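You operate a simulated robot arm through the tools that you are given. There is no shell and no other tool.

You run a simulated two-armed robot. Do the job below in one go: nothing can be reset, and whatever is moved stays where it is left.

JOB
Press the crease out of the carton on the former.
Fine: green pin in the stop socket first; lever back and pin in the spare socket at the end.
Where things are to end (x, y in the base frame): small carton within 25 mm of [660, -50].

It is judged by the outcome, as a careful person would: the job done as asked, and still so three seconds after it is handed in. It fails if anything else is knocked over, pushed out of place, dropped, spilled or broken.

ROBOT AND FRAMES
Two 6-joint arms with fingered hands on one trunk that stands fixed in place. Base frame: the origin is at the foot of the trunk, x ahead of it, y to its left, z up. Readings come in mm, rad, newtons and seconds.
The left shoulder is at [20, 157, 829], the right one opposite. With the tool pointing down near the work surface each hand reaches from about 280 to 820 mm from the base axis, measured 20 degrees to its own side. Payload 4.1 kg a hand.
The tool frame of a hand sits at the grasp point between the pads (the TCP): z along the fingers, y along the line on which they close. The tips reach 33 mm beyond it. The gripper opens to 112 mm; its body begins 39 mm behind the TCP. The gripper is a hand of 4 fingers: y runs from the thumb to the fingers, the wrist lies at [-16, -118, -200] in the tool frame.
Orientation is told as [roll, pitch, yaw] about the base's x, y, z axes, in that order, counted from this pose: with the fingers straight down and the wrist toward the robot, the tool's x, y and z point along [0, 1, 0], [1, 0, 0] and [0, 0, -1] of the base frame.

CONTROLS
- The arms move only by the tool play_rows. It takes "left_targets", "right_targets" or both (then of equal length, played together; a hand with none holds still); each is a list of rows, each a list of 2 entries, a list of its own where there are three numbers: the shift along the tool's x, y, z in mm, then the turn, a rotation vector about the tool's x, y, z in degrees. In form: [[[dx, dy, dz], [rx, ry, rz]], ...]. A call has 1 to 20 rows; each row shifts and turns the commanded pose from where the row before left it, along the tool's axes as they then stand. Each row takes 0.2 s and may step no farther than 50 mm and 0.15 rad from the row before; otherwise, the whole call is refused. A pose out of reach is approached as far as the arm can. The call stops where the force on the tool passes 40 N (or 10 N more than at its start, if that is more) or the arm is blocked; 0.2 s more then pass. In this call time passes only in rows, and 0.2 s behind the last. It gives the time, the measured TCP pose, the force on the tool (base axes), the opening and the grip force at its end, in the units of the frame above (readings bear some noise), with the torque about the TCP (base axes, N m) and any sound that the robot's microphone picked up.
- Cameras (640 x 400 px; columns grow to the right, rows downward): "scene" is now at [51, 9, 1461.3]; the picture's right is [-0.16, -0.99, 0.00], its down [-0.58, 0.10, -0.81] and it looks along [0.80, -0.13, -0.59] (base axes); focal length 374 px, centre (320, 200). "left" rides on the left gripper at [-66, -89, -130] in its tool frame; the picture's right is [-0.79, -0.29, 0.54], its down [0.55, -0.71, 0.44] and it looks along [0.26, 0.64, 0.72] (tool axes); focal length 247 px, centre (320, 200). "right" rides on the right gripper at [66, -89, -130] in its tool frame; the picture's right is [-0.79, 0.29, -0.54], its down [-0.55, -0.71, 0.44] and it looks along [-0.26, 0.64, 0.72] (tool axes); focal length 247 px, centre (320, 200). There is no depth. A picture from a camera that has moved, and an enlarged one, comes with that camera's place and axes in the base frame and with its lens. The place of the scene camera against the robot may be out by one fixed shift of up to 25 mm in any direction.
- get_image(camera): a new picture of that camera. No time passes.
- finger_targets(index, middle, ring, thumb_bend, thumb_turn, hand): sets how far each is bent, from 0 (flat) to 1 (curled in); at 0.3 the hand is open as for a grip, at 0.7 the pads meet at the TCP. One left out holds its place. A second passes; each finger stops where it meets its share of the squeeze, and holds until it gets a number again. It is the only way to open and close the hand. It gives what a move gives, with no picture; readings hold the bend of each and the force on the fingers (four entries, about 0 where the hand has none), thumb and palm. thumb_turn goes from beside the hand (0) to across from the fingers (1), as for a grip.
- aim_head(pan, tilt): turns the head with the scene camera to pan (to the left, within 1.501 rad either way) and tilt (down, from -0.506 to 1.204), counted from straight ahead of the robot. It gives what a move gives.
- zoom(camera, box): a new picture of the part [left, top, right, bottom] of that camera's present view, enlarged. No time passes.
- hand_in(): hands the job in; it is judged then, once.

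Places have to be worked out from the pictures, the camera data and where the tool is seen. Open the grippers and draw the arms clear of the work before you hand the job in, unless the task says otherwise.

The tools are called by a JSON object that holds its "fn" and its "kwargs". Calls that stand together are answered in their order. play_rows: Moves the arms, as the interface text tells. Its arguments: {"type":"object","properties":{"left_targets":{"type":"array"},"right_targets":{"type":"array"}},"required":[]} The other tools are called the same way: finger_targets (index, middle, ring, thumb_bend, thumb_turn, hand) moves the fingers one by one; aim_head (pan, tilt) turns the head that bears the scene camera; get_image (camera) takes a picture; zoom (camera, box) takes an enlarged picture of a part of a camera's view; hand_in () hands the job in.

At the start:

```text
clock: 0.0
left_eef_pos: [313.1, 70.0, 1280.2]
left_orientation: [0.001, 0.0, -0.147]
left_wrist_force: [-0.1, -0.3, -0.5]
left_wrist_torque: [0.04, -0.01, 0.0]
left_opening: 111.8
left_gripper_force: 0.1
left_shape: jaw
left_bend: [0.3, 0.3, 0.3, 0.3, 0.98]
left_finger forces: [0.1, 0.1, 0.1, 0.0, 0.0, 0.0]
right_eef_pos: [396.5, -242.0, 1244.5]
right_orientation: [0.0, -0.001, -0.146]
right_wrist_force: [0.2, 1.0, 0.0]
right_wrist_torque: [0.02, 0.01, 0.02]
right_opening: 111.6
right_gripper_force: 0.0
right_shape: jaw
right_bend: [0.3, 0.3, 0.3, 0.3, 0.98]
right_finger forces: [0.0, 0.0, 0.1, 0.1, 0.1, 0.0]
head pan, tilt (commanded): [-0.162, 0.628]
```

scene: 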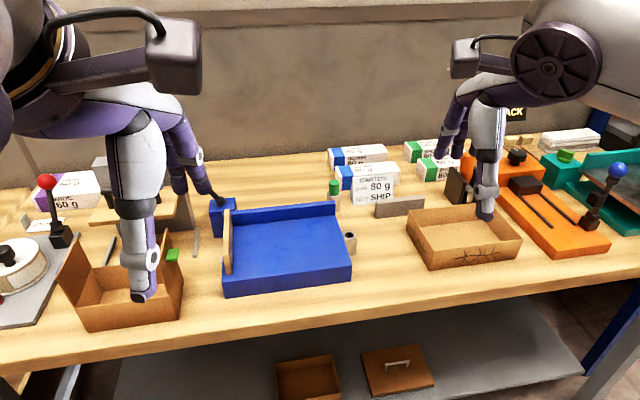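
right: 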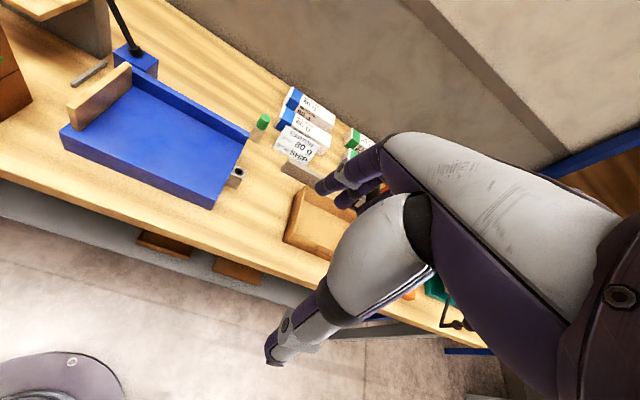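
left: 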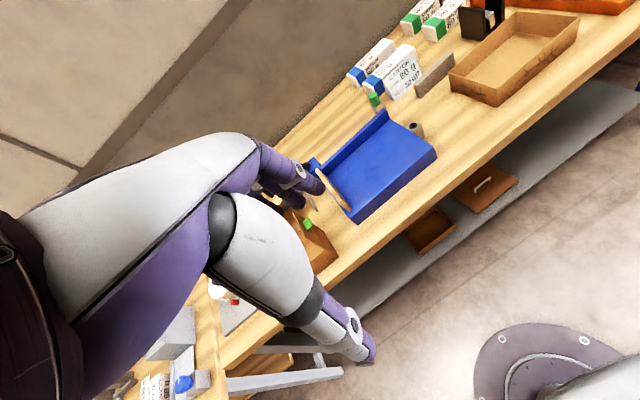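

I start by looking at the scene closely before moving anything. I zoom in on several parts of the scene view.

{"fn": "zoom", "kwargs": {"camera": "scene", "box": [160, 130, 400, 310]}}

{"fn": "zoom", "kwargs": {"camera": "scene", "box": [400, 100, 640, 280]}}

{"fn": "zoom", "kwargs": {"camera": "scene", "box": [0, 150, 240, 340]}}

```text
2.22 times, centred on (280, 220) of scene
camera zoom: at [51.0, 9.0, 1461.3], right [-0.16, -0.99, 0.0], down [-0.58, 0.1, -0.81], along [0.8, -0.13, -0.59], focal length 832 px, centre (409, 156)
```

zoom: 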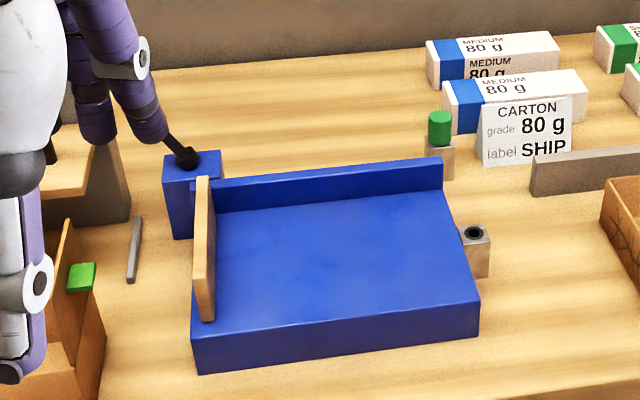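

```text
2.22 times, centred on (520, 190) of scene
camera zoom: at [51.0, 9.0, 1461.3], right [-0.16, -0.99, 0.0], down [-0.58, 0.1, -0.81], along [0.8, -0.13, -0.59], focal length 832 px, centre (-124, 222)
```

zoom: 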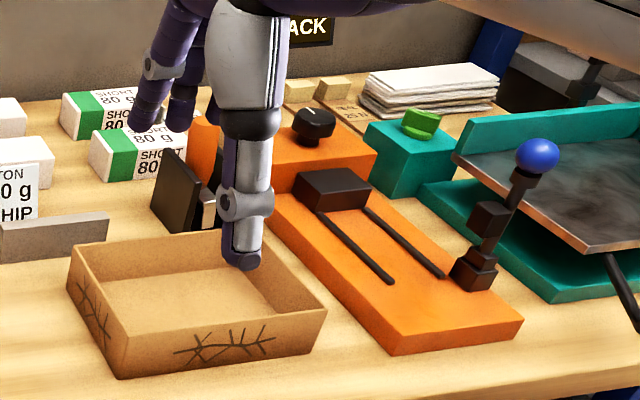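

```text
2.11 times, centred on (120, 245) of scene
camera zoom: at [51.0, 9.0, 1461.3], right [-0.16, -0.99, 0.0], down [-0.58, 0.1, -0.81], along [0.8, -0.13, -0.59], focal length 788 px, centre (741, 105)
```

zoom: 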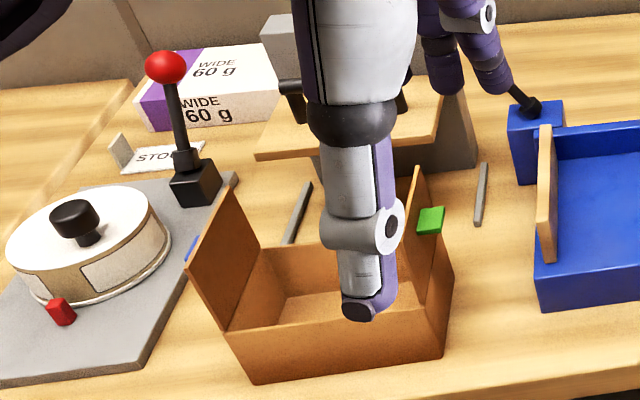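

The table bears several machines, and the arms hide parts of it. I turn the head to look left and right for a fuller survey.

{"fn": "aim_head", "kwargs": {"pan": 0.5, "tilt": 0.7}}

{"fn": "get_image", "kwargs": {"camera": "scene"}}

{"fn": "aim_head", "kwargs": {"pan": -0.7, "tilt": 0.7}}

{"fn": "get_image", "kwargs": {"camera": "scene"}}

```text
clock: 1.0
left_eef_pos: [313.6, 69.3, 1281.0]
left_orientation: [0.0, 0.002, -0.147]
left_wrist_force: [0.0, 0.8, -0.6]
left_wrist_torque: [0.05, 0.02, -0.02]
left_opening: 111.8
left_gripper_force: 0.0
left_shape: jaw
left_bend: [0.3, 0.3, 0.3, 0.3, 0.98]
left_finger forces: [0.0, 0.0, 0.1, 0.0, 0.0, 0.0]
right_eef_pos: [396.3, -242.2, 1244.0]
right_orientation: [0.0, 0.001, -0.147]
right_wrist_force: [-0.3, 0.3, 0.6]
right_wrist_torque: [0.0, -0.01, 0.01]
right_opening: 111.7
right_gripper_force: 0.1
right_shape: jaw
right_bend: [0.3, 0.3, 0.3, 0.3, 0.98]
right_finger forces: [0.0, 0.1, 0.0, 0.0, 0.0, 0.1]
head pan, tilt (commanded): [0.499, 0.7]
```

```text
taken
camera scene: at [39.2, 63.8, 1455.1], right [0.48, -0.88, 0.0], down [-0.57, -0.31, -0.77], along [0.67, 0.37, -0.64], focal length 374 px, centre (320, 200)
```

scene: 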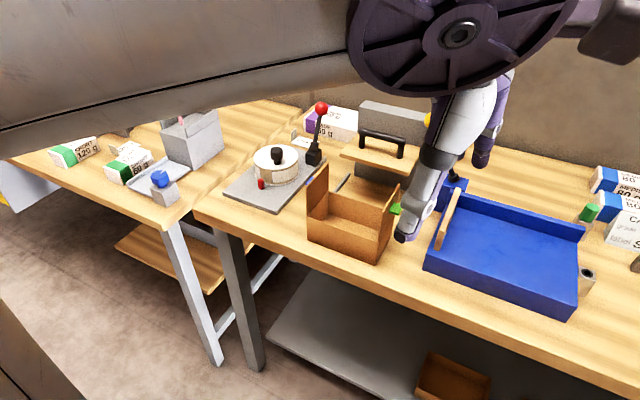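

```text
clock: 2.4
left_eef_pos: [312.3, 68.9, 1280.6]
left_orientation: [-0.002, -0.002, -0.146]
left_wrist_force: [0.0, -0.4, 0.5]
left_wrist_torque: [0.0, 0.02, 0.02]
left_opening: 111.6
left_gripper_force: 0.0
left_shape: jaw
left_bend: [0.3, 0.3, 0.3, 0.3, 0.98]
left_finger forces: [0.0, 0.1, 0.0, 0.0, 0.1, 0.0]
right_eef_pos: [396.1, -242.9, 1244.2]
right_orientation: [0.0, 0.001, -0.147]
right_wrist_force: [0.5, 0.5, -0.5]
right_wrist_torque: [0.01, 0.0, 0.0]
right_opening: 111.7
right_gripper_force: 0.0
right_shape: jaw
right_bend: [0.3, 0.3, 0.3, 0.3, 0.98]
right_finger forces: [0.0, 0.0, 0.1, 0.0, 0.1, 0.1]
head pan, tilt (commanded): [-0.7, 0.7]
```

```text
taken
camera scene: at [29.6, -31.5, 1455.1], right [-0.64, -0.77, 0.0], down [-0.49, 0.41, -0.76], along [0.59, -0.49, -0.64], focal length 374 px, centre (320, 200)
```

scene: 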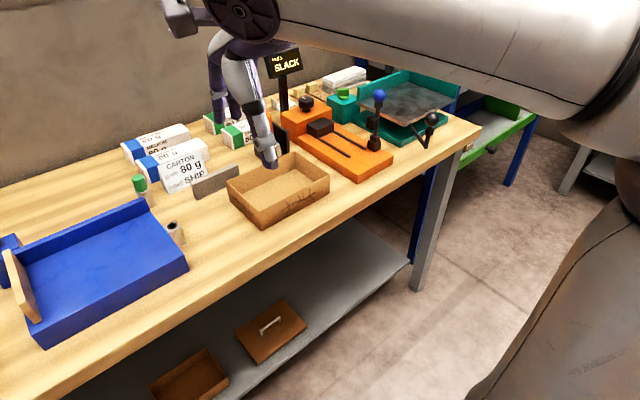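

The arms block the view in front of the left machine and the wall side of the right one. I draw the left hand out to the left and the right hand out to the right, staying at height.

{"fn": "play_rows", "kwargs": {"left_targets": [[[40, 0, 0], [0, 0, 0]], [[40, 0, 0], [0, 0, 0]], [[40, 0, 0], [0, 0, 0]], [[40, 0, 0], [0, 0, 0]], [[40, 0, 0], [0, 0, 0]], [[40, 0, 0], [0, 0, 0]], [[40, 0, 0], [0, 0, 0]]], "right_targets": [[[-40, 0, 0], [0, 0, 0]], [[-40, 0, 0], [0, 0, 0]], [[-40, 0, 0], [0, 0, 0]], [[-40, 0, 0], [0, 0, 0]], [[-40, 0, 0], [0, 0, 0]], [[-40, 0, 0], [0, 0, 0]], [[-40, 0, 0], [0, 0, 0]]]}}

{"fn": "aim_head", "kwargs": {"pan": 0.0, "tilt": 0.75}}

{"fn": "get_image", "kwargs": {"camera": "scene"}}

{"fn": "get_image", "kwargs": {"camera": "left"}}

{"fn": "get_image", "kwargs": {"camera": "right"}}

```text
clock: 4.0
left_eef_pos: [352.0, 345.7, 1277.7]
left_orientation: [-0.001, -0.001, -0.146]
left_wrist_force: [-0.1, -0.2, -0.8]
left_wrist_torque: [-0.01, -0.03, 0.01]
left_opening: 111.5
left_gripper_force: 0.1
left_shape: jaw
left_bend: [0.3, 0.3, 0.3, 0.3, 0.98]
left_finger forces: [0.0, 0.0, 0.1, 0.1, 0.1, 0.1]
right_eef_pos: [352.1, -517.6, 1245.0]
right_orientation: [0.0, 0.001, -0.147]
right_wrist_force: [0.2, -1.1, 0.0]
right_wrist_torque: [0.01, -0.02, -0.01]
right_opening: 111.7
right_gripper_force: 0.0
right_shape: jaw
right_bend: [0.3, 0.3, 0.3, 0.3, 0.98]
right_finger forces: [0.1, 0.0, 0.1, 0.1, 0.0, 0.1]
head pan, tilt (commanded): [-0.7, 0.7]
```

```text
clock: 5.1
left_eef_pos: [351.7, 346.3, 1277.8]
left_orientation: [0.0, 0.0, -0.146]
left_wrist_force: [-0.5, -0.7, -0.9]
left_wrist_torque: [0.02, 0.0, -0.02]
left_opening: 111.3
left_gripper_force: 0.1
left_shape: jaw
left_bend: [0.3, 0.3, 0.3, 0.3, 0.98]
left_finger forces: [0.1, 0.1, 0.0, 0.0, 0.0, 0.0]
right_eef_pos: [351.7, -517.7, 1245.1]
right_orientation: [-0.001, 0.001, -0.146]
right_wrist_force: [-0.5, 0.0, 0.5]
right_wrist_torque: [-0.01, -0.01, 0.02]
right_opening: 111.8
right_gripper_force: 0.0
right_shape: jaw
right_bend: [0.3, 0.3, 0.3, 0.3, 0.98]
right_finger forces: [0.1, 0.0, 0.0, 0.0, 0.0, 0.0]
head pan, tilt (commanded): [0.0, 0.75]
```

```text
taken
camera scene: at [47.5, 23.1, 1450.9], right [0.0, -1.0, 0.0], down [-0.68, 0.0, -0.73], along [0.73, 0.0, -0.68], focal length 374 px, centre (320, 200)
```

scene: 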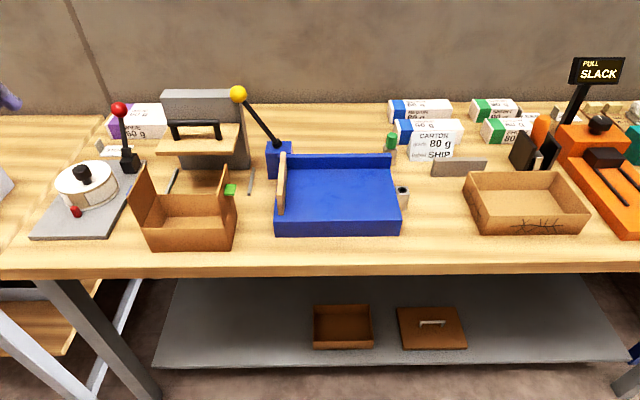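

```text
taken
camera left: at [255.9, 293.4, 1408.2], right [-0.4, -0.74, -0.54], down [-0.62, 0.65, -0.44], along [0.67, 0.16, -0.72], focal length 247 px, centre (320, 200)
```

left: 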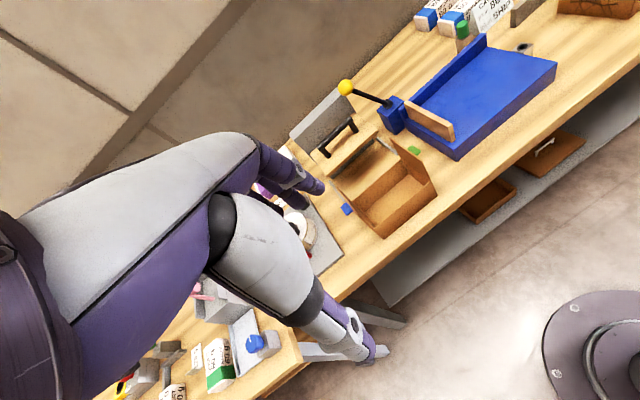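

```text
taken
camera right: at [273.8, -438.1, 1375.0], right [0.17, -0.83, 0.54], down [-0.78, -0.44, -0.44], along [0.6, -0.35, -0.72], focal length 247 px, centre (320, 200)
```

right: 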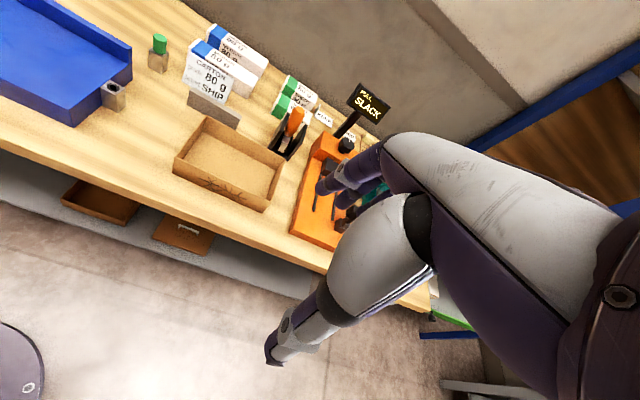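

Now the middle of the table is clear: a blue bed with a back wall, a wooden paddle at its left and a yellow-knobbed lever; a green pin stands in a block behind its right end and an empty socket beside its right end. I zoom in.

{"fn": "zoom", "kwargs": {"camera": "scene", "box": [220, 70, 420, 250]}}

{"fn": "zoom", "kwargs": {"camera": "scene", "box": [370, 90, 520, 250]}}

{"fn": "zoom", "kwargs": {"camera": "scene", "box": [440, 50, 640, 250]}}

{"fn": "zoom", "kwargs": {"camera": "scene", "box": [30, 80, 260, 260]}}

```text
2.22 times, centred on (320, 160) of scene
camera zoom: at [47.5, 23.1, 1450.9], right [0.0, -1.0, 0.0], down [-0.68, 0.0, -0.73], along [0.73, 0.0, -0.68], focal length 832 px, centre (320, 289)
```

zoom: 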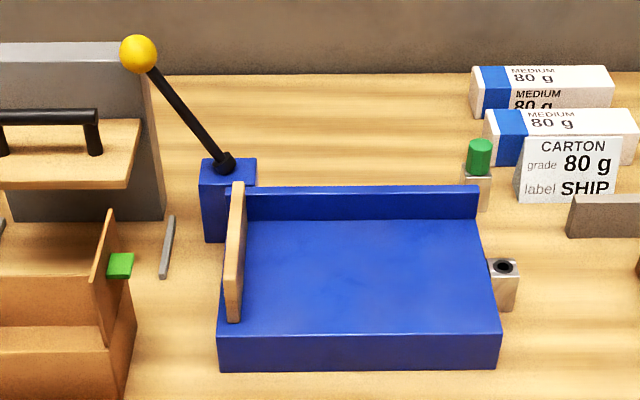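

```text
2.50 times, centred on (445, 170) of scene
camera zoom: at [47.5, 23.1, 1450.9], right [0.0, -1.0, 0.0], down [-0.68, 0.0, -0.73], along [0.73, 0.0, -0.68], focal length 936 px, centre (8, 275)
```

zoom: 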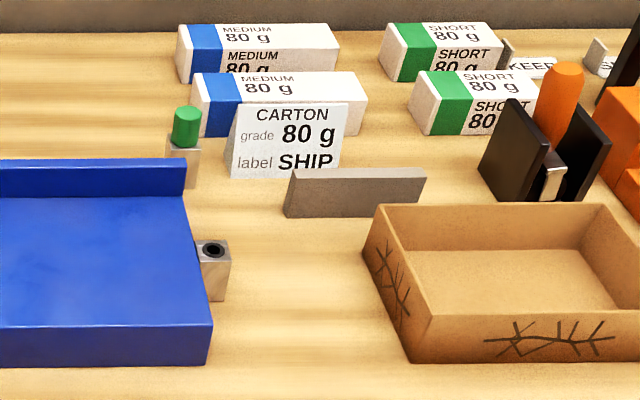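

```text
2.00 times, centred on (540, 150) of scene
camera zoom: at [47.5, 23.1, 1450.9], right [0.0, -1.0, 0.0], down [-0.68, 0.0, -0.73], along [0.73, 0.0, -0.68], focal length 749 px, centre (-120, 300)
```

zoom: 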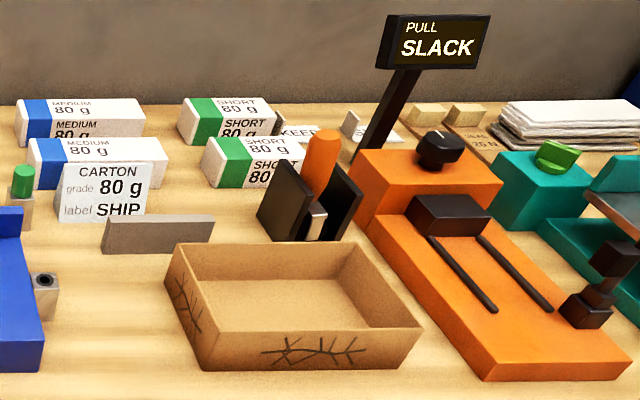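

```text
2.22 times, centred on (145, 170) of scene
camera zoom: at [47.5, 23.1, 1450.9], right [0.0, -1.0, 0.0], down [-0.68, 0.0, -0.73], along [0.73, 0.0, -0.68], focal length 832 px, centre (709, 267)
```

zoom: 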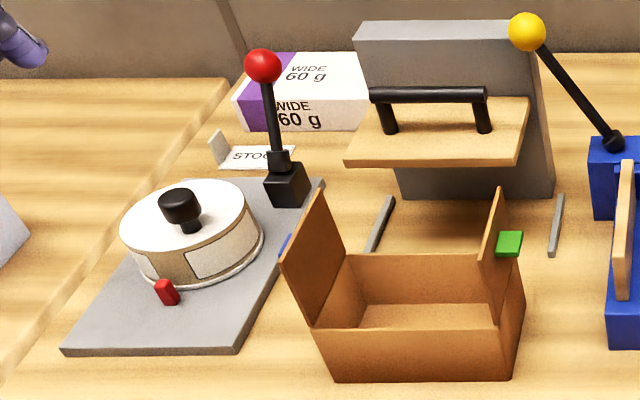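

The blue bed looks like the former, the light carton with crack-like marks is the creased one, and I triangulate the green pin at about (829,-175,929) and the empty socket at about (658,-180,917). I zoom in with the wrist cameras for better triangulation.

{"fn": "zoom", "kwargs": {"camera": "right", "box": [150, 90, 310, 220]}}

{"fn": "zoom", "kwargs": {"camera": "right", "box": [0, 10, 190, 140]}}

{"fn": "zoom", "kwargs": {"camera": "left", "box": [310, 60, 480, 200]}}

{"fn": "zoom", "kwargs": {"camera": "left", "box": [400, 0, 640, 160]}}

```text
3.08 times, centred on (230, 155) of right
camera zoom: at [273.8, -438.1, 1375.0], right [0.17, -0.83, 0.54], down [-0.78, -0.44, -0.44], along [0.6, -0.35, -0.72], focal length 760 px, centre (597, 338)
```

zoom: 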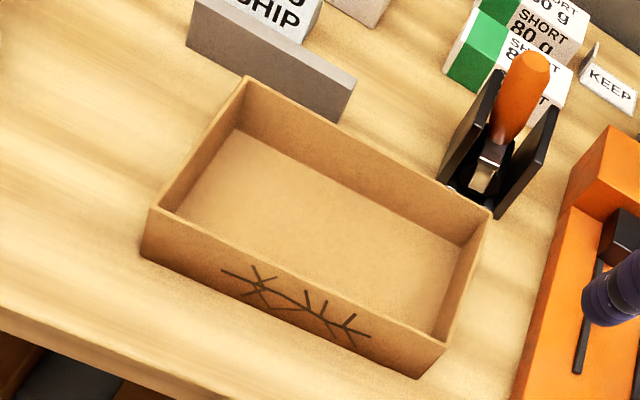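

```text
3.08 times, centred on (95, 75) of right
camera zoom: at [273.8, -438.1, 1375.0], right [0.17, -0.83, 0.54], down [-0.78, -0.44, -0.44], along [0.6, -0.35, -0.72], focal length 760 px, centre (1012, 585)
```

zoom: 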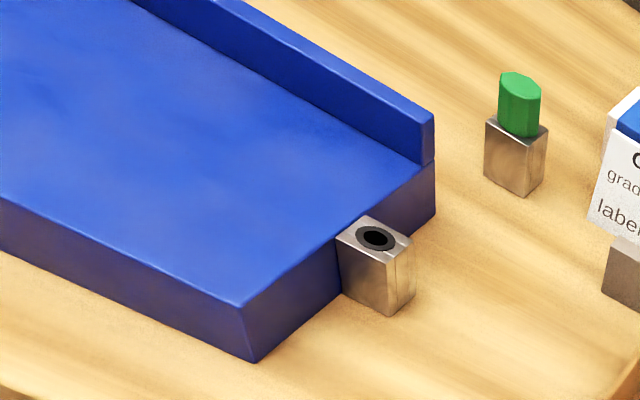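

```text
2.86 times, centred on (395, 130) of left
camera zoom: at [255.9, 293.4, 1408.2], right [-0.4, -0.74, -0.54], down [-0.62, 0.65, -0.44], along [0.67, 0.16, -0.72], focal length 706 px, centre (106, 400)
```

zoom: 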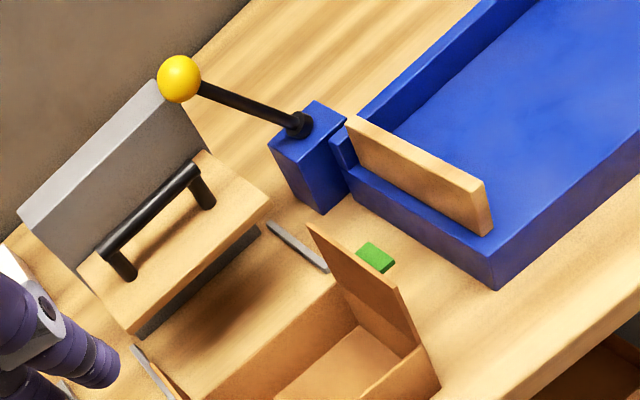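

```text
2.50 times, centred on (520, 80) of left
camera zoom: at [255.9, 293.4, 1408.2], right [-0.4, -0.74, -0.54], down [-0.62, 0.65, -0.44], along [0.67, 0.16, -0.72], focal length 617 px, centre (-180, 500)
```

zoom: 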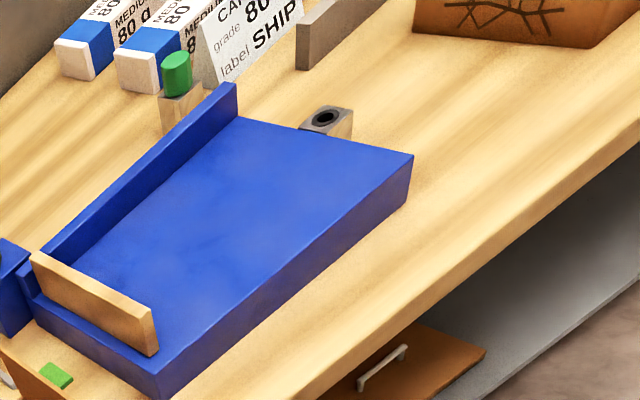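

The views are consistent, but I want closer pictures of the pin, sockets and carton. I bring the right hand in over free air to about (480,-300,1150) and look again.

{"fn": "play_rows", "kwargs": {"right_targets": [[[39, 16, 16], [0, 0, 0]], [[39, 16, 16], [0, 0, 0]], [[39, 16, 16], [0, 0, 0]], [[39, 16, 16], [0, 0, 0]], [[39, 16, 16], [0, 0, 0]], [[39, 16, 16], [0, 0, 0]]]}}

{"fn": "get_image", "kwargs": {"camera": "right"}}

{"fn": "get_image", "kwargs": {"camera": "scene"}}

```text
clock: 6.5
left_eef_pos: [352.2, 344.4, 1278.6]
left_orientation: [0.001, 0.0, -0.147]
left_wrist_force: [-0.2, 0.1, 0.0]
left_wrist_torque: [-0.02, -0.02, 0.03]
left_opening: 111.7
left_gripper_force: 0.0
left_shape: jaw
left_bend: [0.3, 0.3, 0.3, 0.3, 0.98]
left_finger forces: [0.0, 0.0, 0.0, 0.0, 0.1, 0.0]
right_eef_pos: [483.7, -300.3, 1145.7]
right_orientation: [0.0, -0.001, -0.147]
right_wrist_force: [-0.5, -0.2, 0.3]
right_wrist_torque: [0.0, 0.0, 0.0]
right_opening: 111.6
right_gripper_force: 0.0
right_shape: jaw
right_bend: [0.3, 0.3, 0.3, 0.3, 0.98]
right_finger forces: [0.1, 0.1, 0.0, 0.1, 0.0, 0.0]
head pan, tilt (commanded): [0.0, 0.75]
```

```text
taken
camera right: at [404.9, -220.8, 1276.3], right [0.17, -0.83, 0.54], down [-0.78, -0.44, -0.44], along [0.6, -0.35, -0.72], focal length 247 px, centre (320, 200)
```

right: 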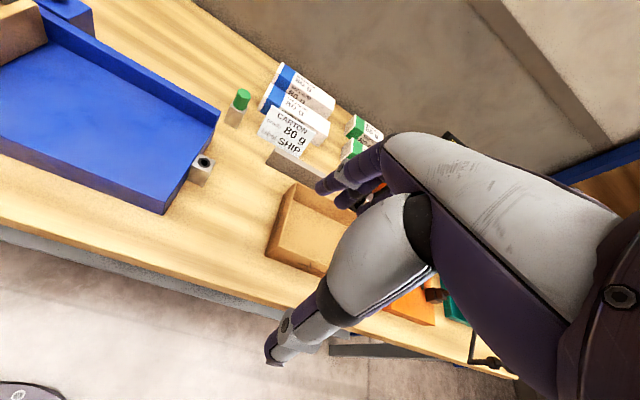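

```text
taken
camera scene: at [47.1, 22.9, 1450.9], right [0.0, -1.0, 0.0], down [-0.68, 0.0, -0.73], along [0.73, 0.0, -0.68], focal length 374 px, centre (320, 200)
```

scene: 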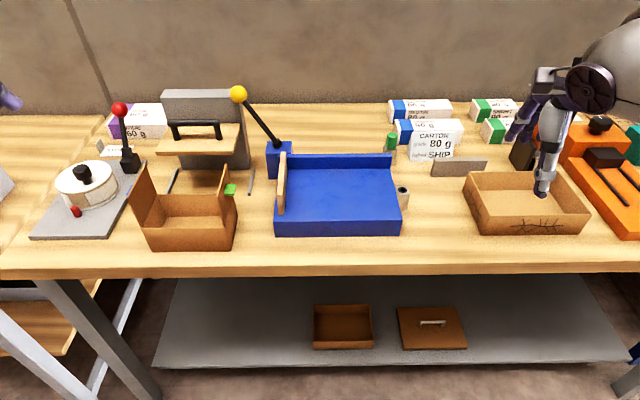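

I zoom in on the hand and on the pin, socket and carton for measurement.

{"fn": "zoom", "kwargs": {"camera": "scene", "box": [490, 60, 620, 210]}}

{"fn": "zoom", "kwargs": {"camera": "right", "box": [170, 70, 340, 200]}}

{"fn": "zoom", "kwargs": {"camera": "right", "box": [0, 0, 220, 220]}}

{"fn": "zoom", "kwargs": {"camera": "right", "box": [250, 160, 370, 290]}}

```text
2.67 times, centred on (555, 135) of scene
camera zoom: at [47.1, 22.9, 1450.9], right [0.0, -1.0, 0.0], down [-0.68, 0.0, -0.73], along [0.73, 0.0, -0.68], focal length 998 px, centre (-307, 373)
```

zoom: 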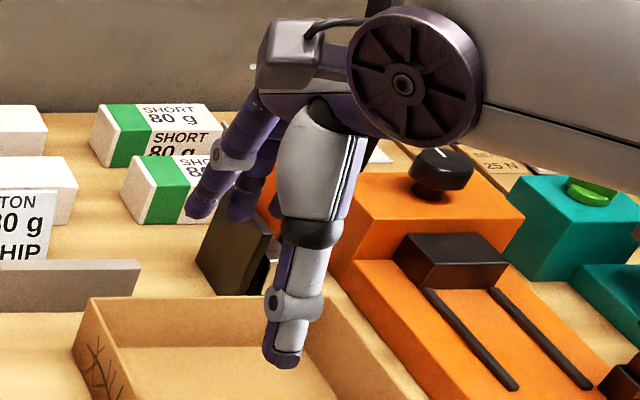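

```text
3.08 times, centred on (255, 135) of right
camera zoom: at [404.9, -220.8, 1276.3], right [0.17, -0.83, 0.54], down [-0.78, -0.44, -0.44], along [0.6, -0.35, -0.72], focal length 760 px, centre (520, 400)
```

zoom: 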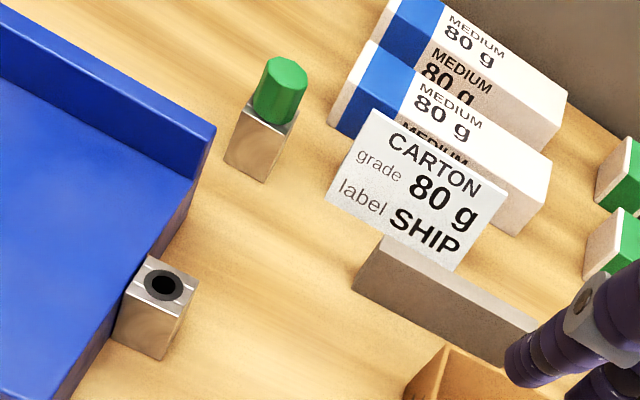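

```text
1.82 times, centred on (110, 110) of right
camera zoom: at [404.9, -220.8, 1276.3], right [0.17, -0.83, 0.54], down [-0.78, -0.44, -0.44], along [0.6, -0.35, -0.72], focal length 449 px, centre (702, 364)
```

zoom: 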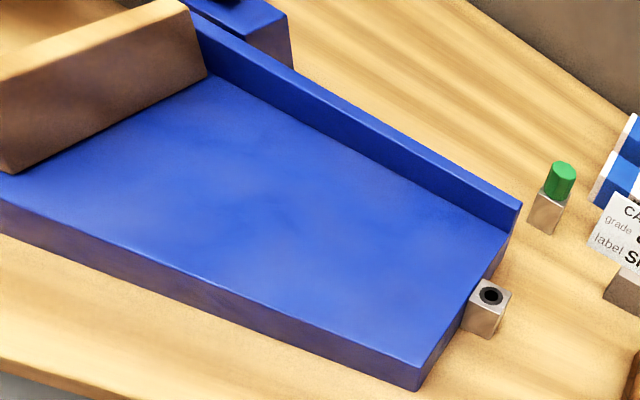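

```text
3.08 times, centred on (310, 225) of right
camera zoom: at [404.9, -220.8, 1276.3], right [0.17, -0.83, 0.54], down [-0.78, -0.44, -0.44], along [0.6, -0.35, -0.72], focal length 760 px, centre (351, 123)
```

zoom: 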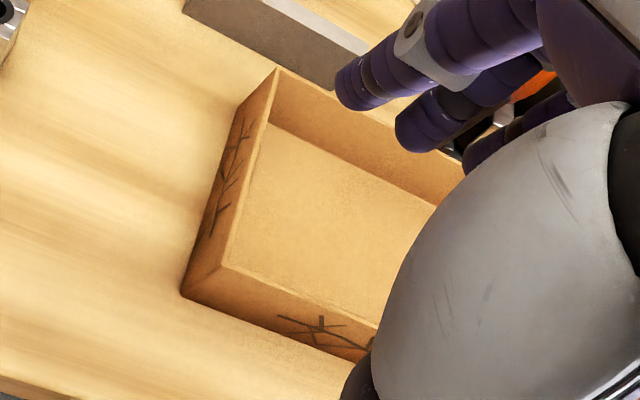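

I judge: pin head centre near (828.7,-175.2), z 911–945; stop socket hole near (663,-178,911); table top z≈863; bed top z≈896; carton about 202×139×60 centred near (645,-437). The pin is far out, so I'll tilt the right hand 20° forward and square its yaw, then half close the fingers to see the opening.

{"fn": "play_rows", "kwargs": {"right_targets": [[[0, 0, 0], [0, 0, -8.4]], [[0, 0, 0], [-6.7, 0, 0]], [[0, 0, 0], [-6.7, 0, 0]], [[0, 0, 0], [-6.6, 0, 0]]]}}

{"fn": "finger_targets", "kwargs": {"hand": "right", "index": 0.48, "middle": 0.48, "ring": 0.48, "thumb_bend": 0.48, "thumb_turn": 1.0}}

{"fn": "zoom", "kwargs": {"camera": "scene", "box": [480, 50, 640, 200]}}

{"fn": "get_image", "kwargs": {"camera": "right"}}

```text
clock: 7.5
left_eef_pos: [352.2, 346.6, 1278.3]
left_orientation: [0.001, 0.001, -0.145]
left_wrist_force: [1.0, -0.1, -0.6]
left_wrist_torque: [-0.05, 0.03, -0.01]
left_opening: 111.7
left_gripper_force: 0.1
left_shape: jaw
left_bend: [0.3, 0.3, 0.3, 0.3, 0.98]
left_finger forces: [0.1, 0.1, 0.1, 0.0, 0.1, 0.0]
right_eef_pos: [484.0, -300.3, 1146.1]
right_orientation: [0.002, -0.349, 0.002]
right_wrist_force: [0.1, -0.2, 0.1]
right_wrist_torque: [-0.03, 0.03, -0.01]
right_opening: 111.9
right_gripper_force: 0.1
right_shape: jaw
right_bend: [0.3, 0.3, 0.3, 0.3, 0.98]
right_finger forces: [0.0, 0.0, 0.1, 0.1, 0.1, 0.1]
head pan, tilt (commanded): [0.0, 0.75]
```

```text
clock: 8.5
left_eef_pos: [351.6, 345.5, 1278.4]
left_orientation: [0.0, -0.001, -0.145]
left_wrist_force: [-0.5, -0.1, 0.3]
left_wrist_torque: [-0.02, 0.0, -0.01]
left_opening: 111.5
left_gripper_force: 0.0
left_shape: jaw
left_bend: [0.3, 0.3, 0.3, 0.3, 0.98]
left_finger forces: [0.0, 0.0, 0.1, 0.0, 0.1, 0.1]
right_eef_pos: [483.9, -301.0, 1148.2]
right_orientation: [0.0, -0.35, 0.001]
right_wrist_force: [-0.2, 0.5, 1.1]
right_wrist_torque: [-0.01, 0.0, -0.01]
right_opening: 63.7
right_gripper_force: 0.1
right_shape: fingers
right_bend: [0.48, 0.48, 0.48, 0.48, 1.0]
right_finger forces: [0.0, 0.0, 0.0, 0.0, 0.0, 0.1]
head pan, tilt (commanded): [0.0, 0.75]
```

```text
2.67 times, centred on (560, 125) of scene
camera zoom: at [47.5, 23.2, 1450.9], right [0.0, -1.0, 0.0], down [-0.68, 0.0, -0.73], along [0.73, 0.0, -0.68], focal length 998 px, centre (-320, 400)
```

zoom: 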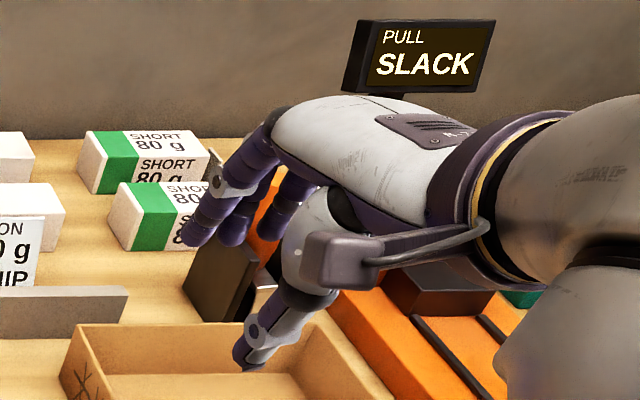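

```text
taken
camera right: at [354.9, -234.3, 1239.8], right [0.09, -0.79, 0.6], down [-0.52, -0.55, -0.65], along [0.85, -0.26, -0.46], focal length 247 px, centre (320, 200)
```

right: 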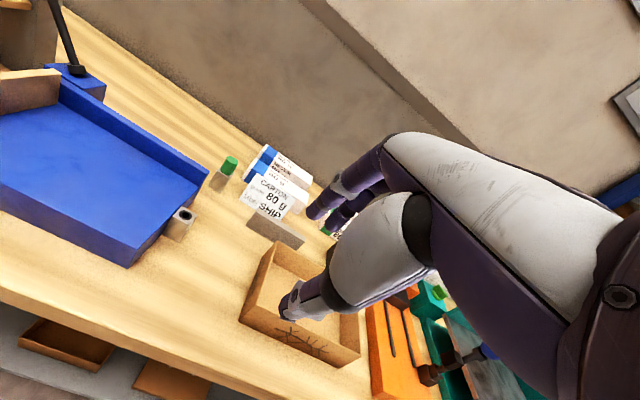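

The half-closed hand has a 64 mm opening, good for the 30 mm head. I move the right hand through free air to about (829,-175,1060), above the pin.

{"fn": "play_rows", "kwargs": {"right_targets": [[[14, 32.7, 22.2], [0, 0, 0]], [[14, 32.7, 22.2], [0, 0, 0]], [[14, 32.7, 22.2], [0, 0, 0]], [[14, 32.7, 22.2], [0, 0, 0]], [[14, 32.7, 22.2], [0, 0, 0]], [[14, 32.7, 22.2], [0, 0, 0]], [[14, 32.7, 22.2], [0, 0, 0]], [[14, 32.7, 22.2], [0, 0, 0]], [[14, 32.7, 22.2], [0, 0, 0]]]}}

{"fn": "get_image", "kwargs": {"camera": "right"}}

{"fn": "get_image", "kwargs": {"camera": "scene"}}

{"fn": "get_image", "kwargs": {"camera": "left"}}

```text
clock: 10.5
left_eef_pos: [349.1, 344.6, 1279.5]
left_orientation: [0.003, -0.003, -0.147]
left_wrist_force: [-2.6, -0.8, 0.7]
left_wrist_torque: [0.15, -0.19, 0.07]
left_opening: 111.5
left_gripper_force: 0.0
left_shape: jaw
left_bend: [0.3, 0.3, 0.3, 0.3, 0.98]
left_finger forces: [0.0, 0.1, 0.0, 0.0, 0.0, 0.0]
right_eef_pos: [823.0, -179.8, 1065.6]
right_orientation: [0.0, -0.361, -0.003]
right_wrist_force: [-3.4, -4.6, 9.4]
right_wrist_torque: [0.22, 0.12, 0.16]
right_opening: 63.1
right_gripper_force: 0.1
right_shape: fingers
right_bend: [0.48, 0.48, 0.48, 0.48, 1.0]
right_finger forces: [0.0, 0.0, 0.1, 0.0, 0.0, 0.0]
head pan, tilt (commanded): [0.0, 0.75]
```

```text
taken
camera right: at [693.0, -113.9, 1157.0], right [0.08, -0.79, 0.61], down [-0.51, -0.55, -0.66], along [0.86, -0.26, -0.45], focal length 247 px, centre (320, 200)
```

right: 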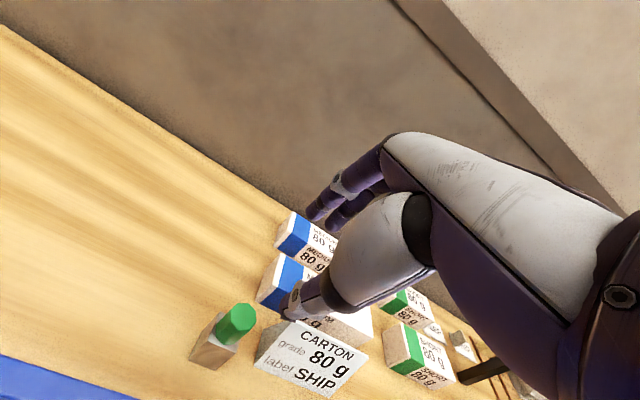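

```text
taken
camera scene: at [44.1, 21.7, 1451.0], right [0.0, -1.0, 0.0], down [-0.68, 0.0, -0.73], along [0.73, 0.0, -0.68], focal length 374 px, centre (320, 200)
```

scene: 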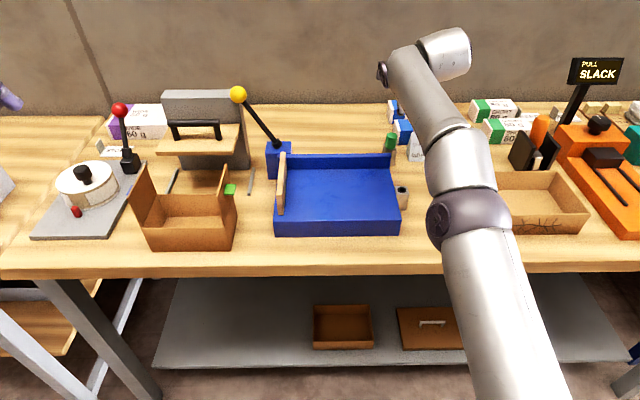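

```text
taken
camera left: at [253.0, 291.9, 1409.1], right [-0.4, -0.74, -0.54], down [-0.62, 0.65, -0.44], along [0.68, 0.16, -0.72], focal length 247 px, centre (320, 200)
```

left: 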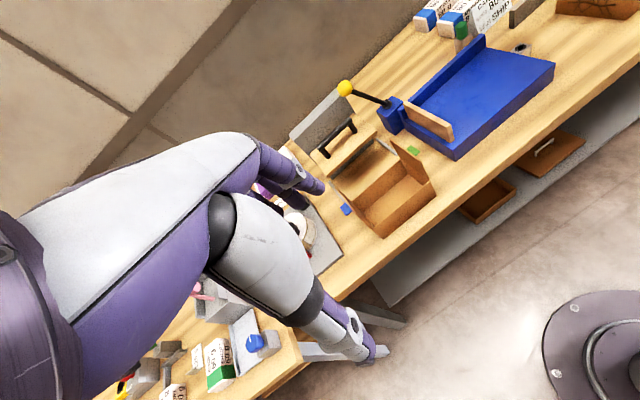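

The projected pin head position matches the picture (236,323), so my pin estimate is right. The arm is a little short of the commanded pose at this height; I descend 60 mm and check whether it settles.

{"fn": "play_rows", "kwargs": {"right_targets": [[[0, -6.8, 18.8], [0, 0, 0]], [[0, -6.8, 18.8], [0, 0, 0]], [[0, -6.9, 18.8], [0, 0, 0]], [[0, 0, 0], [0, 0, 0]], [[0, 0, 0], [0, 0, 0]]]}}

{"fn": "get_image", "kwargs": {"camera": "right"}}

```text
clock: 11.7
left_eef_pos: [351.9, 347.3, 1279.0]
left_orientation: [0.0, -0.001, -0.146]
left_wrist_force: [0.4, -0.3, 0.5]
left_wrist_torque: [-0.03, 0.0, 0.0]
left_opening: 111.7
left_gripper_force: 0.2
left_shape: jaw
left_bend: [0.3, 0.3, 0.3, 0.3, 0.98]
left_finger forces: [0.0, 0.1, 0.0, 0.1, 0.0, 0.0]
right_eef_pos: [834.8, -175.9, 1002.8]
right_orientation: [-0.001, -0.345, 0.0]
right_wrist_force: [0.0, 0.0, -0.3]
right_wrist_torque: [0.0, 0.01, 0.01]
right_opening: 63.2
right_gripper_force: 0.2
right_shape: fingers
right_bend: [0.48, 0.48, 0.48, 0.48, 1.0]
right_finger forces: [0.0, 0.1, 0.0, 0.0, 0.0, 0.0]
right hand out of reach, approached as far as the arm can: row 3
head pan, tilt (commanded): [0.0, 0.75]
```

```text
taken
camera right: at [705.7, -109.8, 1095.1], right [0.09, -0.79, 0.6], down [-0.52, -0.55, -0.65], along [0.85, -0.26, -0.46], focal length 247 px, centre (320, 200)
```

right: 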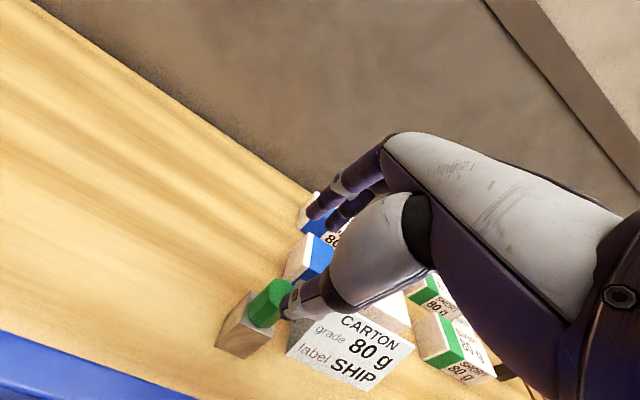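

The head now sits just left of the thumb in view. I continue straight down to about z=965 and correct x, checking reach again.

{"fn": "play_rows", "kwargs": {"right_targets": [[[0, -6.0, 16.4], [0, 0, 0]], [[0, -6.0, 16.4], [0, 0, 0]], [[0, 0, 0], [0, 0, 0]], [[0, 0, 0], [0, 0, 0]]]}}

{"fn": "get_image", "kwargs": {"camera": "right"}}

{"fn": "zoom", "kwargs": {"camera": "left", "box": [400, 0, 560, 100]}}

```text
clock: 12.7
left_eef_pos: [352.0, 346.6, 1277.5]
left_orientation: [0.001, 0.001, -0.146]
left_wrist_force: [0.5, 1.3, 0.1]
left_wrist_torque: [-0.03, -0.03, 0.03]
left_opening: 111.7
left_gripper_force: 0.1
left_shape: jaw
left_bend: [0.3, 0.3, 0.3, 0.3, 0.98]
left_finger forces: [0.0, 0.1, 0.1, 0.1, 0.1, 0.0]
right_eef_pos: [841.3, -175.6, 968.0]
right_orientation: [0.002, -0.348, -0.001]
right_wrist_force: [-1.6, -0.9, -1.0]
right_wrist_torque: [0.02, 0.02, -0.03]
right_opening: 65.9
right_gripper_force: 1.0
right_shape: fingers
right_bend: [0.48, 0.48, 0.48, 0.46, 0.99]
right_finger forces: [0.0, 0.0, 0.0, 0.0, 1.4, 0.1]
right hand out of reach, approached as far as the arm can: row 1, 2
head pan, tilt (commanded): [0.0, 0.75]
```

```text
taken
camera right: at [713.8, -108.9, 1061.0], right [0.09, -0.79, 0.6], down [-0.52, -0.55, -0.65], along [0.85, -0.26, -0.46], focal length 247 px, centre (320, 200)
```

right: 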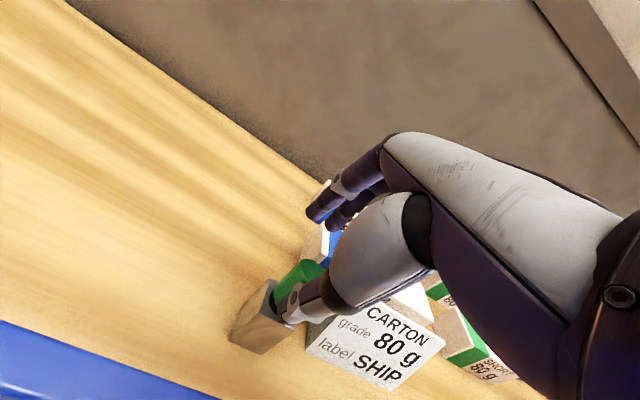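

```text
4.00 times, centred on (480, 50) of left
camera zoom: at [255.9, 293.6, 1408.3], right [-0.4, -0.74, -0.54], down [-0.62, 0.65, -0.44], along [0.67, 0.16, -0.72], focal length 988 px, centre (-320, 800)
```

zoom: 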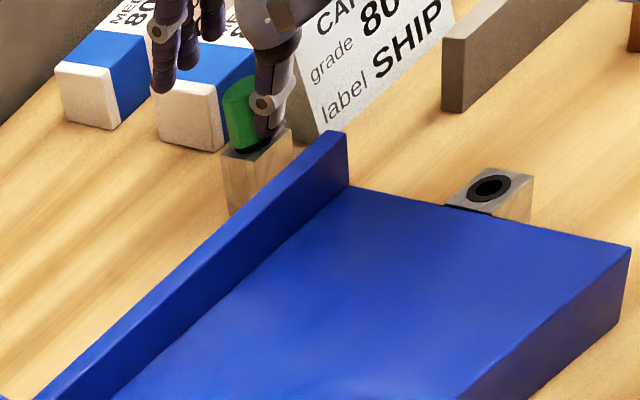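

The thumb just grazed the head (1.4 N) because the arm drifts in x when it reports "out of reach". I back up 40 mm, then tilt 10° further forward to find a more reachable posture.

{"fn": "play_rows", "kwargs": {"right_targets": [[[0, 1.2, -20.8], [0, 0, 0]], [[0, 1.2, -20.8], [0, 0, 0]], [[0, 0, 0], [0, 0, 0]], [[0, 0, 0], [0, 0, 0]]]}}

{"fn": "play_rows", "kwargs": {"right_targets": [[[0, 0, 0], [-5, 0, 0]], [[0, 0, 0], [-5, 0, 0]], [[0, 0, 0], [0, 0, 0]], [[0, 0, 0], [0, 0, 0]]]}}

{"fn": "get_image", "kwargs": {"camera": "right"}}

{"fn": "get_image", "kwargs": {"camera": "scene"}}

```text
clock: 13.7
left_eef_pos: [351.4, 346.7, 1278.7]
left_orientation: [-0.001, 0.0, -0.145]
left_wrist_force: [-0.6, -0.4, 0.1]
left_wrist_torque: [0.02, -0.01, 0.0]
left_opening: 111.8
left_gripper_force: 0.1
left_shape: jaw
left_bend: [0.3, 0.3, 0.3, 0.3, 0.98]
left_finger forces: [0.0, 0.0, 0.0, 0.1, 0.0, 0.1]
right_eef_pos: [832.6, -175.6, 1009.0]
right_orientation: [0.0, -0.348, 0.0]
right_wrist_force: [-0.6, 0.2, 0.2]
right_wrist_torque: [0.0, -0.01, -0.03]
right_opening: 63.5
right_gripper_force: 0.0
right_shape: fingers
right_bend: [0.48, 0.48, 0.48, 0.48, 1.0]
right_finger forces: [0.1, 0.1, 0.1, 0.1, 0.0, 0.0]
head pan, tilt (commanded): [0.0, 0.75]
```

```text
clock: 14.7
left_eef_pos: [352.5, 345.4, 1278.7]
left_orientation: [-0.002, -0.001, -0.148]
left_wrist_force: [0.1, -0.3, 0.4]
left_wrist_torque: [-0.03, 0.03, -0.02]
left_opening: 111.7
left_gripper_force: 0.1
left_shape: jaw
left_bend: [0.3, 0.3, 0.3, 0.3, 0.98]
left_finger forces: [0.0, 0.1, 0.0, 0.0, 0.0, 0.0]
right_eef_pos: [862.5, -173.7, 1017.6]
right_orientation: [0.001, -0.524, 0.001]
right_wrist_force: [-0.7, 0.8, -0.7]
right_wrist_torque: [0.02, 0.01, 0.0]
right_opening: 63.4
right_gripper_force: 0.0
right_shape: fingers
right_bend: [0.48, 0.48, 0.48, 0.48, 1.0]
right_finger forces: [0.0, 0.0, 0.0, 0.0, 0.0, 0.0]
right hand out of reach, approached as far as the arm can: row 1, 2
head pan, tilt (commanded): [0.0, 0.75]
```

```text
taken
camera right: at [719.6, -107.5, 1086.1], right [-0.02, -0.79, 0.61], down [-0.4, -0.55, -0.73], along [0.92, -0.26, -0.3], focal length 247 px, centre (320, 200)
```

right: 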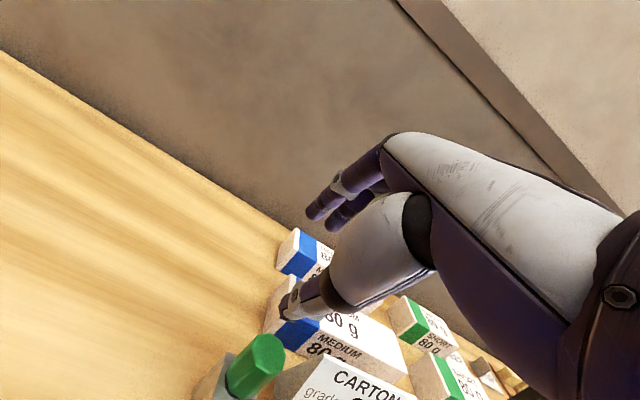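

```text
taken
camera scene: at [47.5, 23.2, 1450.9], right [0.0, -1.0, 0.0], down [-0.68, 0.0, -0.73], along [0.73, 0.0, -0.68], focal length 374 px, centre (320, 200)
```

scene: 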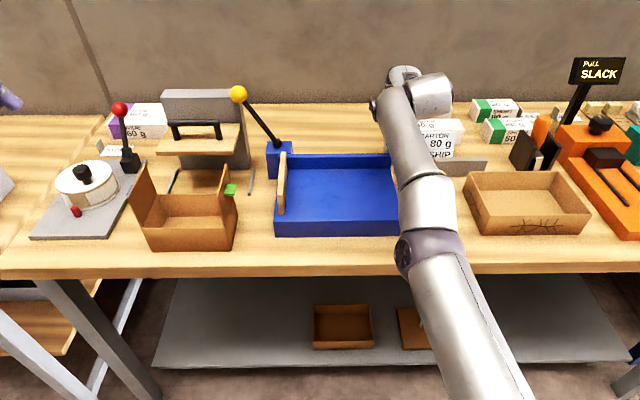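

More forward tilt makes it worse (it pushes the hand outward), so less tilt should be better. I rotate back to about 10° tilt here, well above everything.

{"fn": "play_rows", "kwargs": {"right_targets": [[[0, 0, -5], [6.7, 0, 0]], [[0, 0, -5], [6.7, 0, 0]], [[0, 0, -5], [6.6, 0, 0]], [[0, 0, 0], [0, 0, 0]], [[0, 0, 0], [0, 0, 0]]]}}

```text
clock: 15.9
left_eef_pos: [352.2, 345.8, 1277.5]
left_orientation: [0.0, 0.0, -0.147]
left_wrist_force: [-0.7, 0.4, 0.2]
left_wrist_torque: [-0.01, 0.0, -0.01]
left_opening: 111.9
left_gripper_force: 0.0
left_shape: jaw
left_bend: [0.3, 0.3, 0.3, 0.3, 0.98]
left_finger forces: [0.0, 0.0, 0.1, 0.0, 0.1, 0.0]
right_eef_pos: [796.8, -149.4, 1011.4]
right_orientation: [0.0, -0.177, -0.002]
right_wrist_force: [-0.7, -0.6, 0.0]
right_wrist_torque: [0.02, 0.01, -0.01]
right_opening: 63.4
right_gripper_force: 0.1
right_shape: fingers
right_bend: [0.48, 0.48, 0.48, 0.48, 1.0]
right_finger forces: [0.0, 0.0, 0.1, 0.1, 0.0, 0.1]
right hand out of reach, approached as far as the arm can: row 1, 2, 3
head pan, tilt (commanded): [0.0, 0.75]
```

At 10° tilt the outer limit bites at this height; lower down it should be within reach. I descend vertically 45 mm and watch where it ends.

{"fn": "play_rows", "kwargs": {"right_targets": [[[0, -2.6, 14.8], [0, 0, 0]], [[0, -2.6, 14.8], [0, 0, 0]], [[0, -2.6, 14.8], [0, 0, 0]], [[0, 0, 0], [0, 0, 0]], [[0, 0, 0], [0, 0, 0]]]}}

{"fn": "get_image", "kwargs": {"camera": "right"}}

```text
clock: 17.1
left_eef_pos: [351.5, 346.1, 1277.7]
left_orientation: [0.0, -0.001, -0.145]
left_wrist_force: [-0.2, 0.3, 0.2]
left_wrist_torque: [-0.03, -0.01, -0.01]
left_opening: 111.9
left_gripper_force: 0.0
left_shape: jaw
left_bend: [0.3, 0.3, 0.3, 0.3, 0.98]
left_finger forces: [0.0, 0.1, 0.0, 0.1, 0.1, 0.0]
right_eef_pos: [805.6, -150.6, 969.1]
right_orientation: [-0.001, -0.171, 0.0]
right_wrist_force: [0.8, -0.4, -0.6]
right_wrist_torque: [0.01, -0.01, -0.01]
right_opening: 63.4
right_gripper_force: 0.0
right_shape: fingers
right_bend: [0.48, 0.48, 0.48, 0.48, 1.0]
right_finger forces: [0.1, 0.0, 0.0, 0.0, 0.1, 0.0]
right hand out of reach, approached as far as the arm can: row 2, 3
head pan, tilt (commanded): [0.0, 0.75]
```

```text
taken
camera right: at [695.0, -83.4, 1082.5], right [0.19, -0.79, 0.58], down [-0.63, -0.55, -0.55], along [0.76, -0.26, -0.6], focal length 247 px, centre (320, 200)
```

right: 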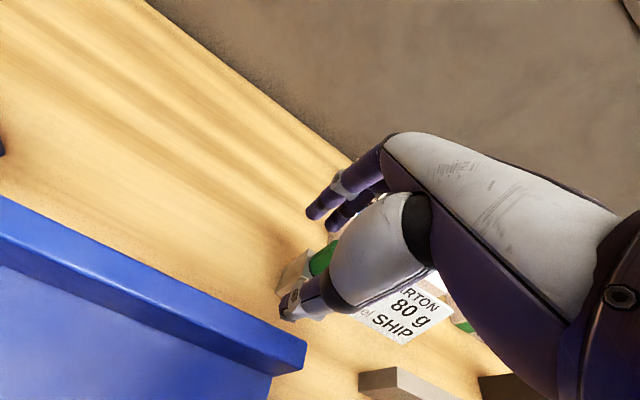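

I'm at (806,-151,969) with a 10° tilt. I try moving toward the pin axis (829,-175) at this height plus a little, to see if the pose is attainable.

{"fn": "play_rows", "kwargs": {"right_targets": [[[-8, 7.7, -1], [0, 0, 0]], [[-8, 7.7, -1], [0, 0, 0]], [[-8, 7.7, -1], [0, 0, 0]], [[0, 0, 0], [0, 0, 0]], [[0, 0, 0], [0, 0, 0]]]}}

{"fn": "get_image", "kwargs": {"camera": "right"}}

{"fn": "zoom", "kwargs": {"camera": "left", "box": [400, 0, 560, 100]}}

```text
clock: 18.3
left_eef_pos: [352.8, 345.9, 1278.3]
left_orientation: [-0.001, 0.0, -0.146]
left_wrist_force: [0.3, 0.4, 0.1]
left_wrist_torque: [0.01, 0.0, 0.03]
left_opening: 111.4
left_gripper_force: 0.1
left_shape: jaw
left_bend: [0.3, 0.3, 0.3, 0.3, 0.98]
left_finger forces: [0.1, 0.0, 0.0, 0.0, 0.0, 0.1]
right_eef_pos: [814.6, -169.2, 971.5]
right_orientation: [0.0, -0.173, 0.0]
right_wrist_force: [1.2, -0.1, 0.8]
right_wrist_torque: [-0.01, 0.0, 0.03]
right_opening: 63.5
right_gripper_force: 0.0
right_shape: fingers
right_bend: [0.48, 0.48, 0.48, 0.48, 1.0]
right_finger forces: [0.1, 0.0, 0.0, 0.0, 0.0, 0.0]
right hand out of reach, approached as far as the arm can: row 2, 3
head pan, tilt (commanded): [0.0, 0.75]
```

```text
taken
camera right: at [702.7, -102.7, 1085.6], right [0.19, -0.79, 0.58], down [-0.62, -0.55, -0.55], along [0.76, -0.26, -0.6], focal length 247 px, centre (320, 200)
```

right: 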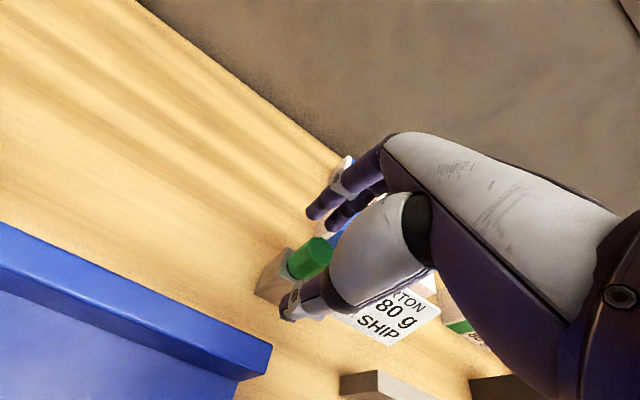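

```text
4.00 times, centred on (480, 50) of left
camera zoom: at [256.0, 293.7, 1408.2], right [-0.4, -0.74, -0.54], down [-0.62, 0.65, -0.44], along [0.67, 0.16, -0.72], focal length 988 px, centre (-320, 800)
```

zoom: 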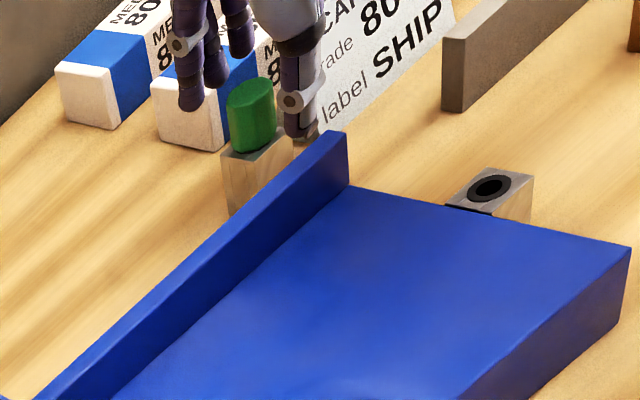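

The reachable band here is narrow, and the solver may be stuck near a straight elbow. I rise, draw back to about (700,-175,1010), and level the tilt so I can approach from the bent-elbow side.

{"fn": "play_rows", "kwargs": {"right_targets": [[[0, 3, -19.7], [0, 0, 0]], [[0, 3, -19.7], [0, 0, 0]], [[0, -40, -7], [0, 0, 0]], [[0, -40, -7], [5, 0, 0]], [[-6, -35, 0], [5, 0, 0]], [[0, 0, 0], [0, 0, 0]]]}}

```text
clock: 19.7
left_eef_pos: [352.4, 346.5, 1278.7]
left_orientation: [0.0, 0.001, -0.148]
left_wrist_force: [0.9, 0.0, 0.6]
left_wrist_torque: [-0.02, 0.04, 0.02]
left_opening: 111.9
left_gripper_force: 0.1
left_shape: jaw
left_bend: [0.3, 0.3, 0.3, 0.3, 0.98]
left_finger forces: [0.0, 0.0, 0.0, 0.0, 0.0, 0.1]
right_eef_pos: [746.2, -170.3, 1028.2]
right_orientation: [0.001, 0.005, 0.003]
right_wrist_force: [-0.5, 0.2, -0.1]
right_wrist_torque: [0.03, 0.01, 0.0]
right_opening: 63.3
right_gripper_force: 0.2
right_shape: fingers
right_bend: [0.48, 0.48, 0.48, 0.48, 1.0]
right_finger forces: [0.0, 0.0, 0.0, 0.0, 0.0, 0.0]
right hand out of reach, approached as far as the arm can: row 1, 3, 4, 5
head pan, tilt (commanded): [0.0, 0.75]
```

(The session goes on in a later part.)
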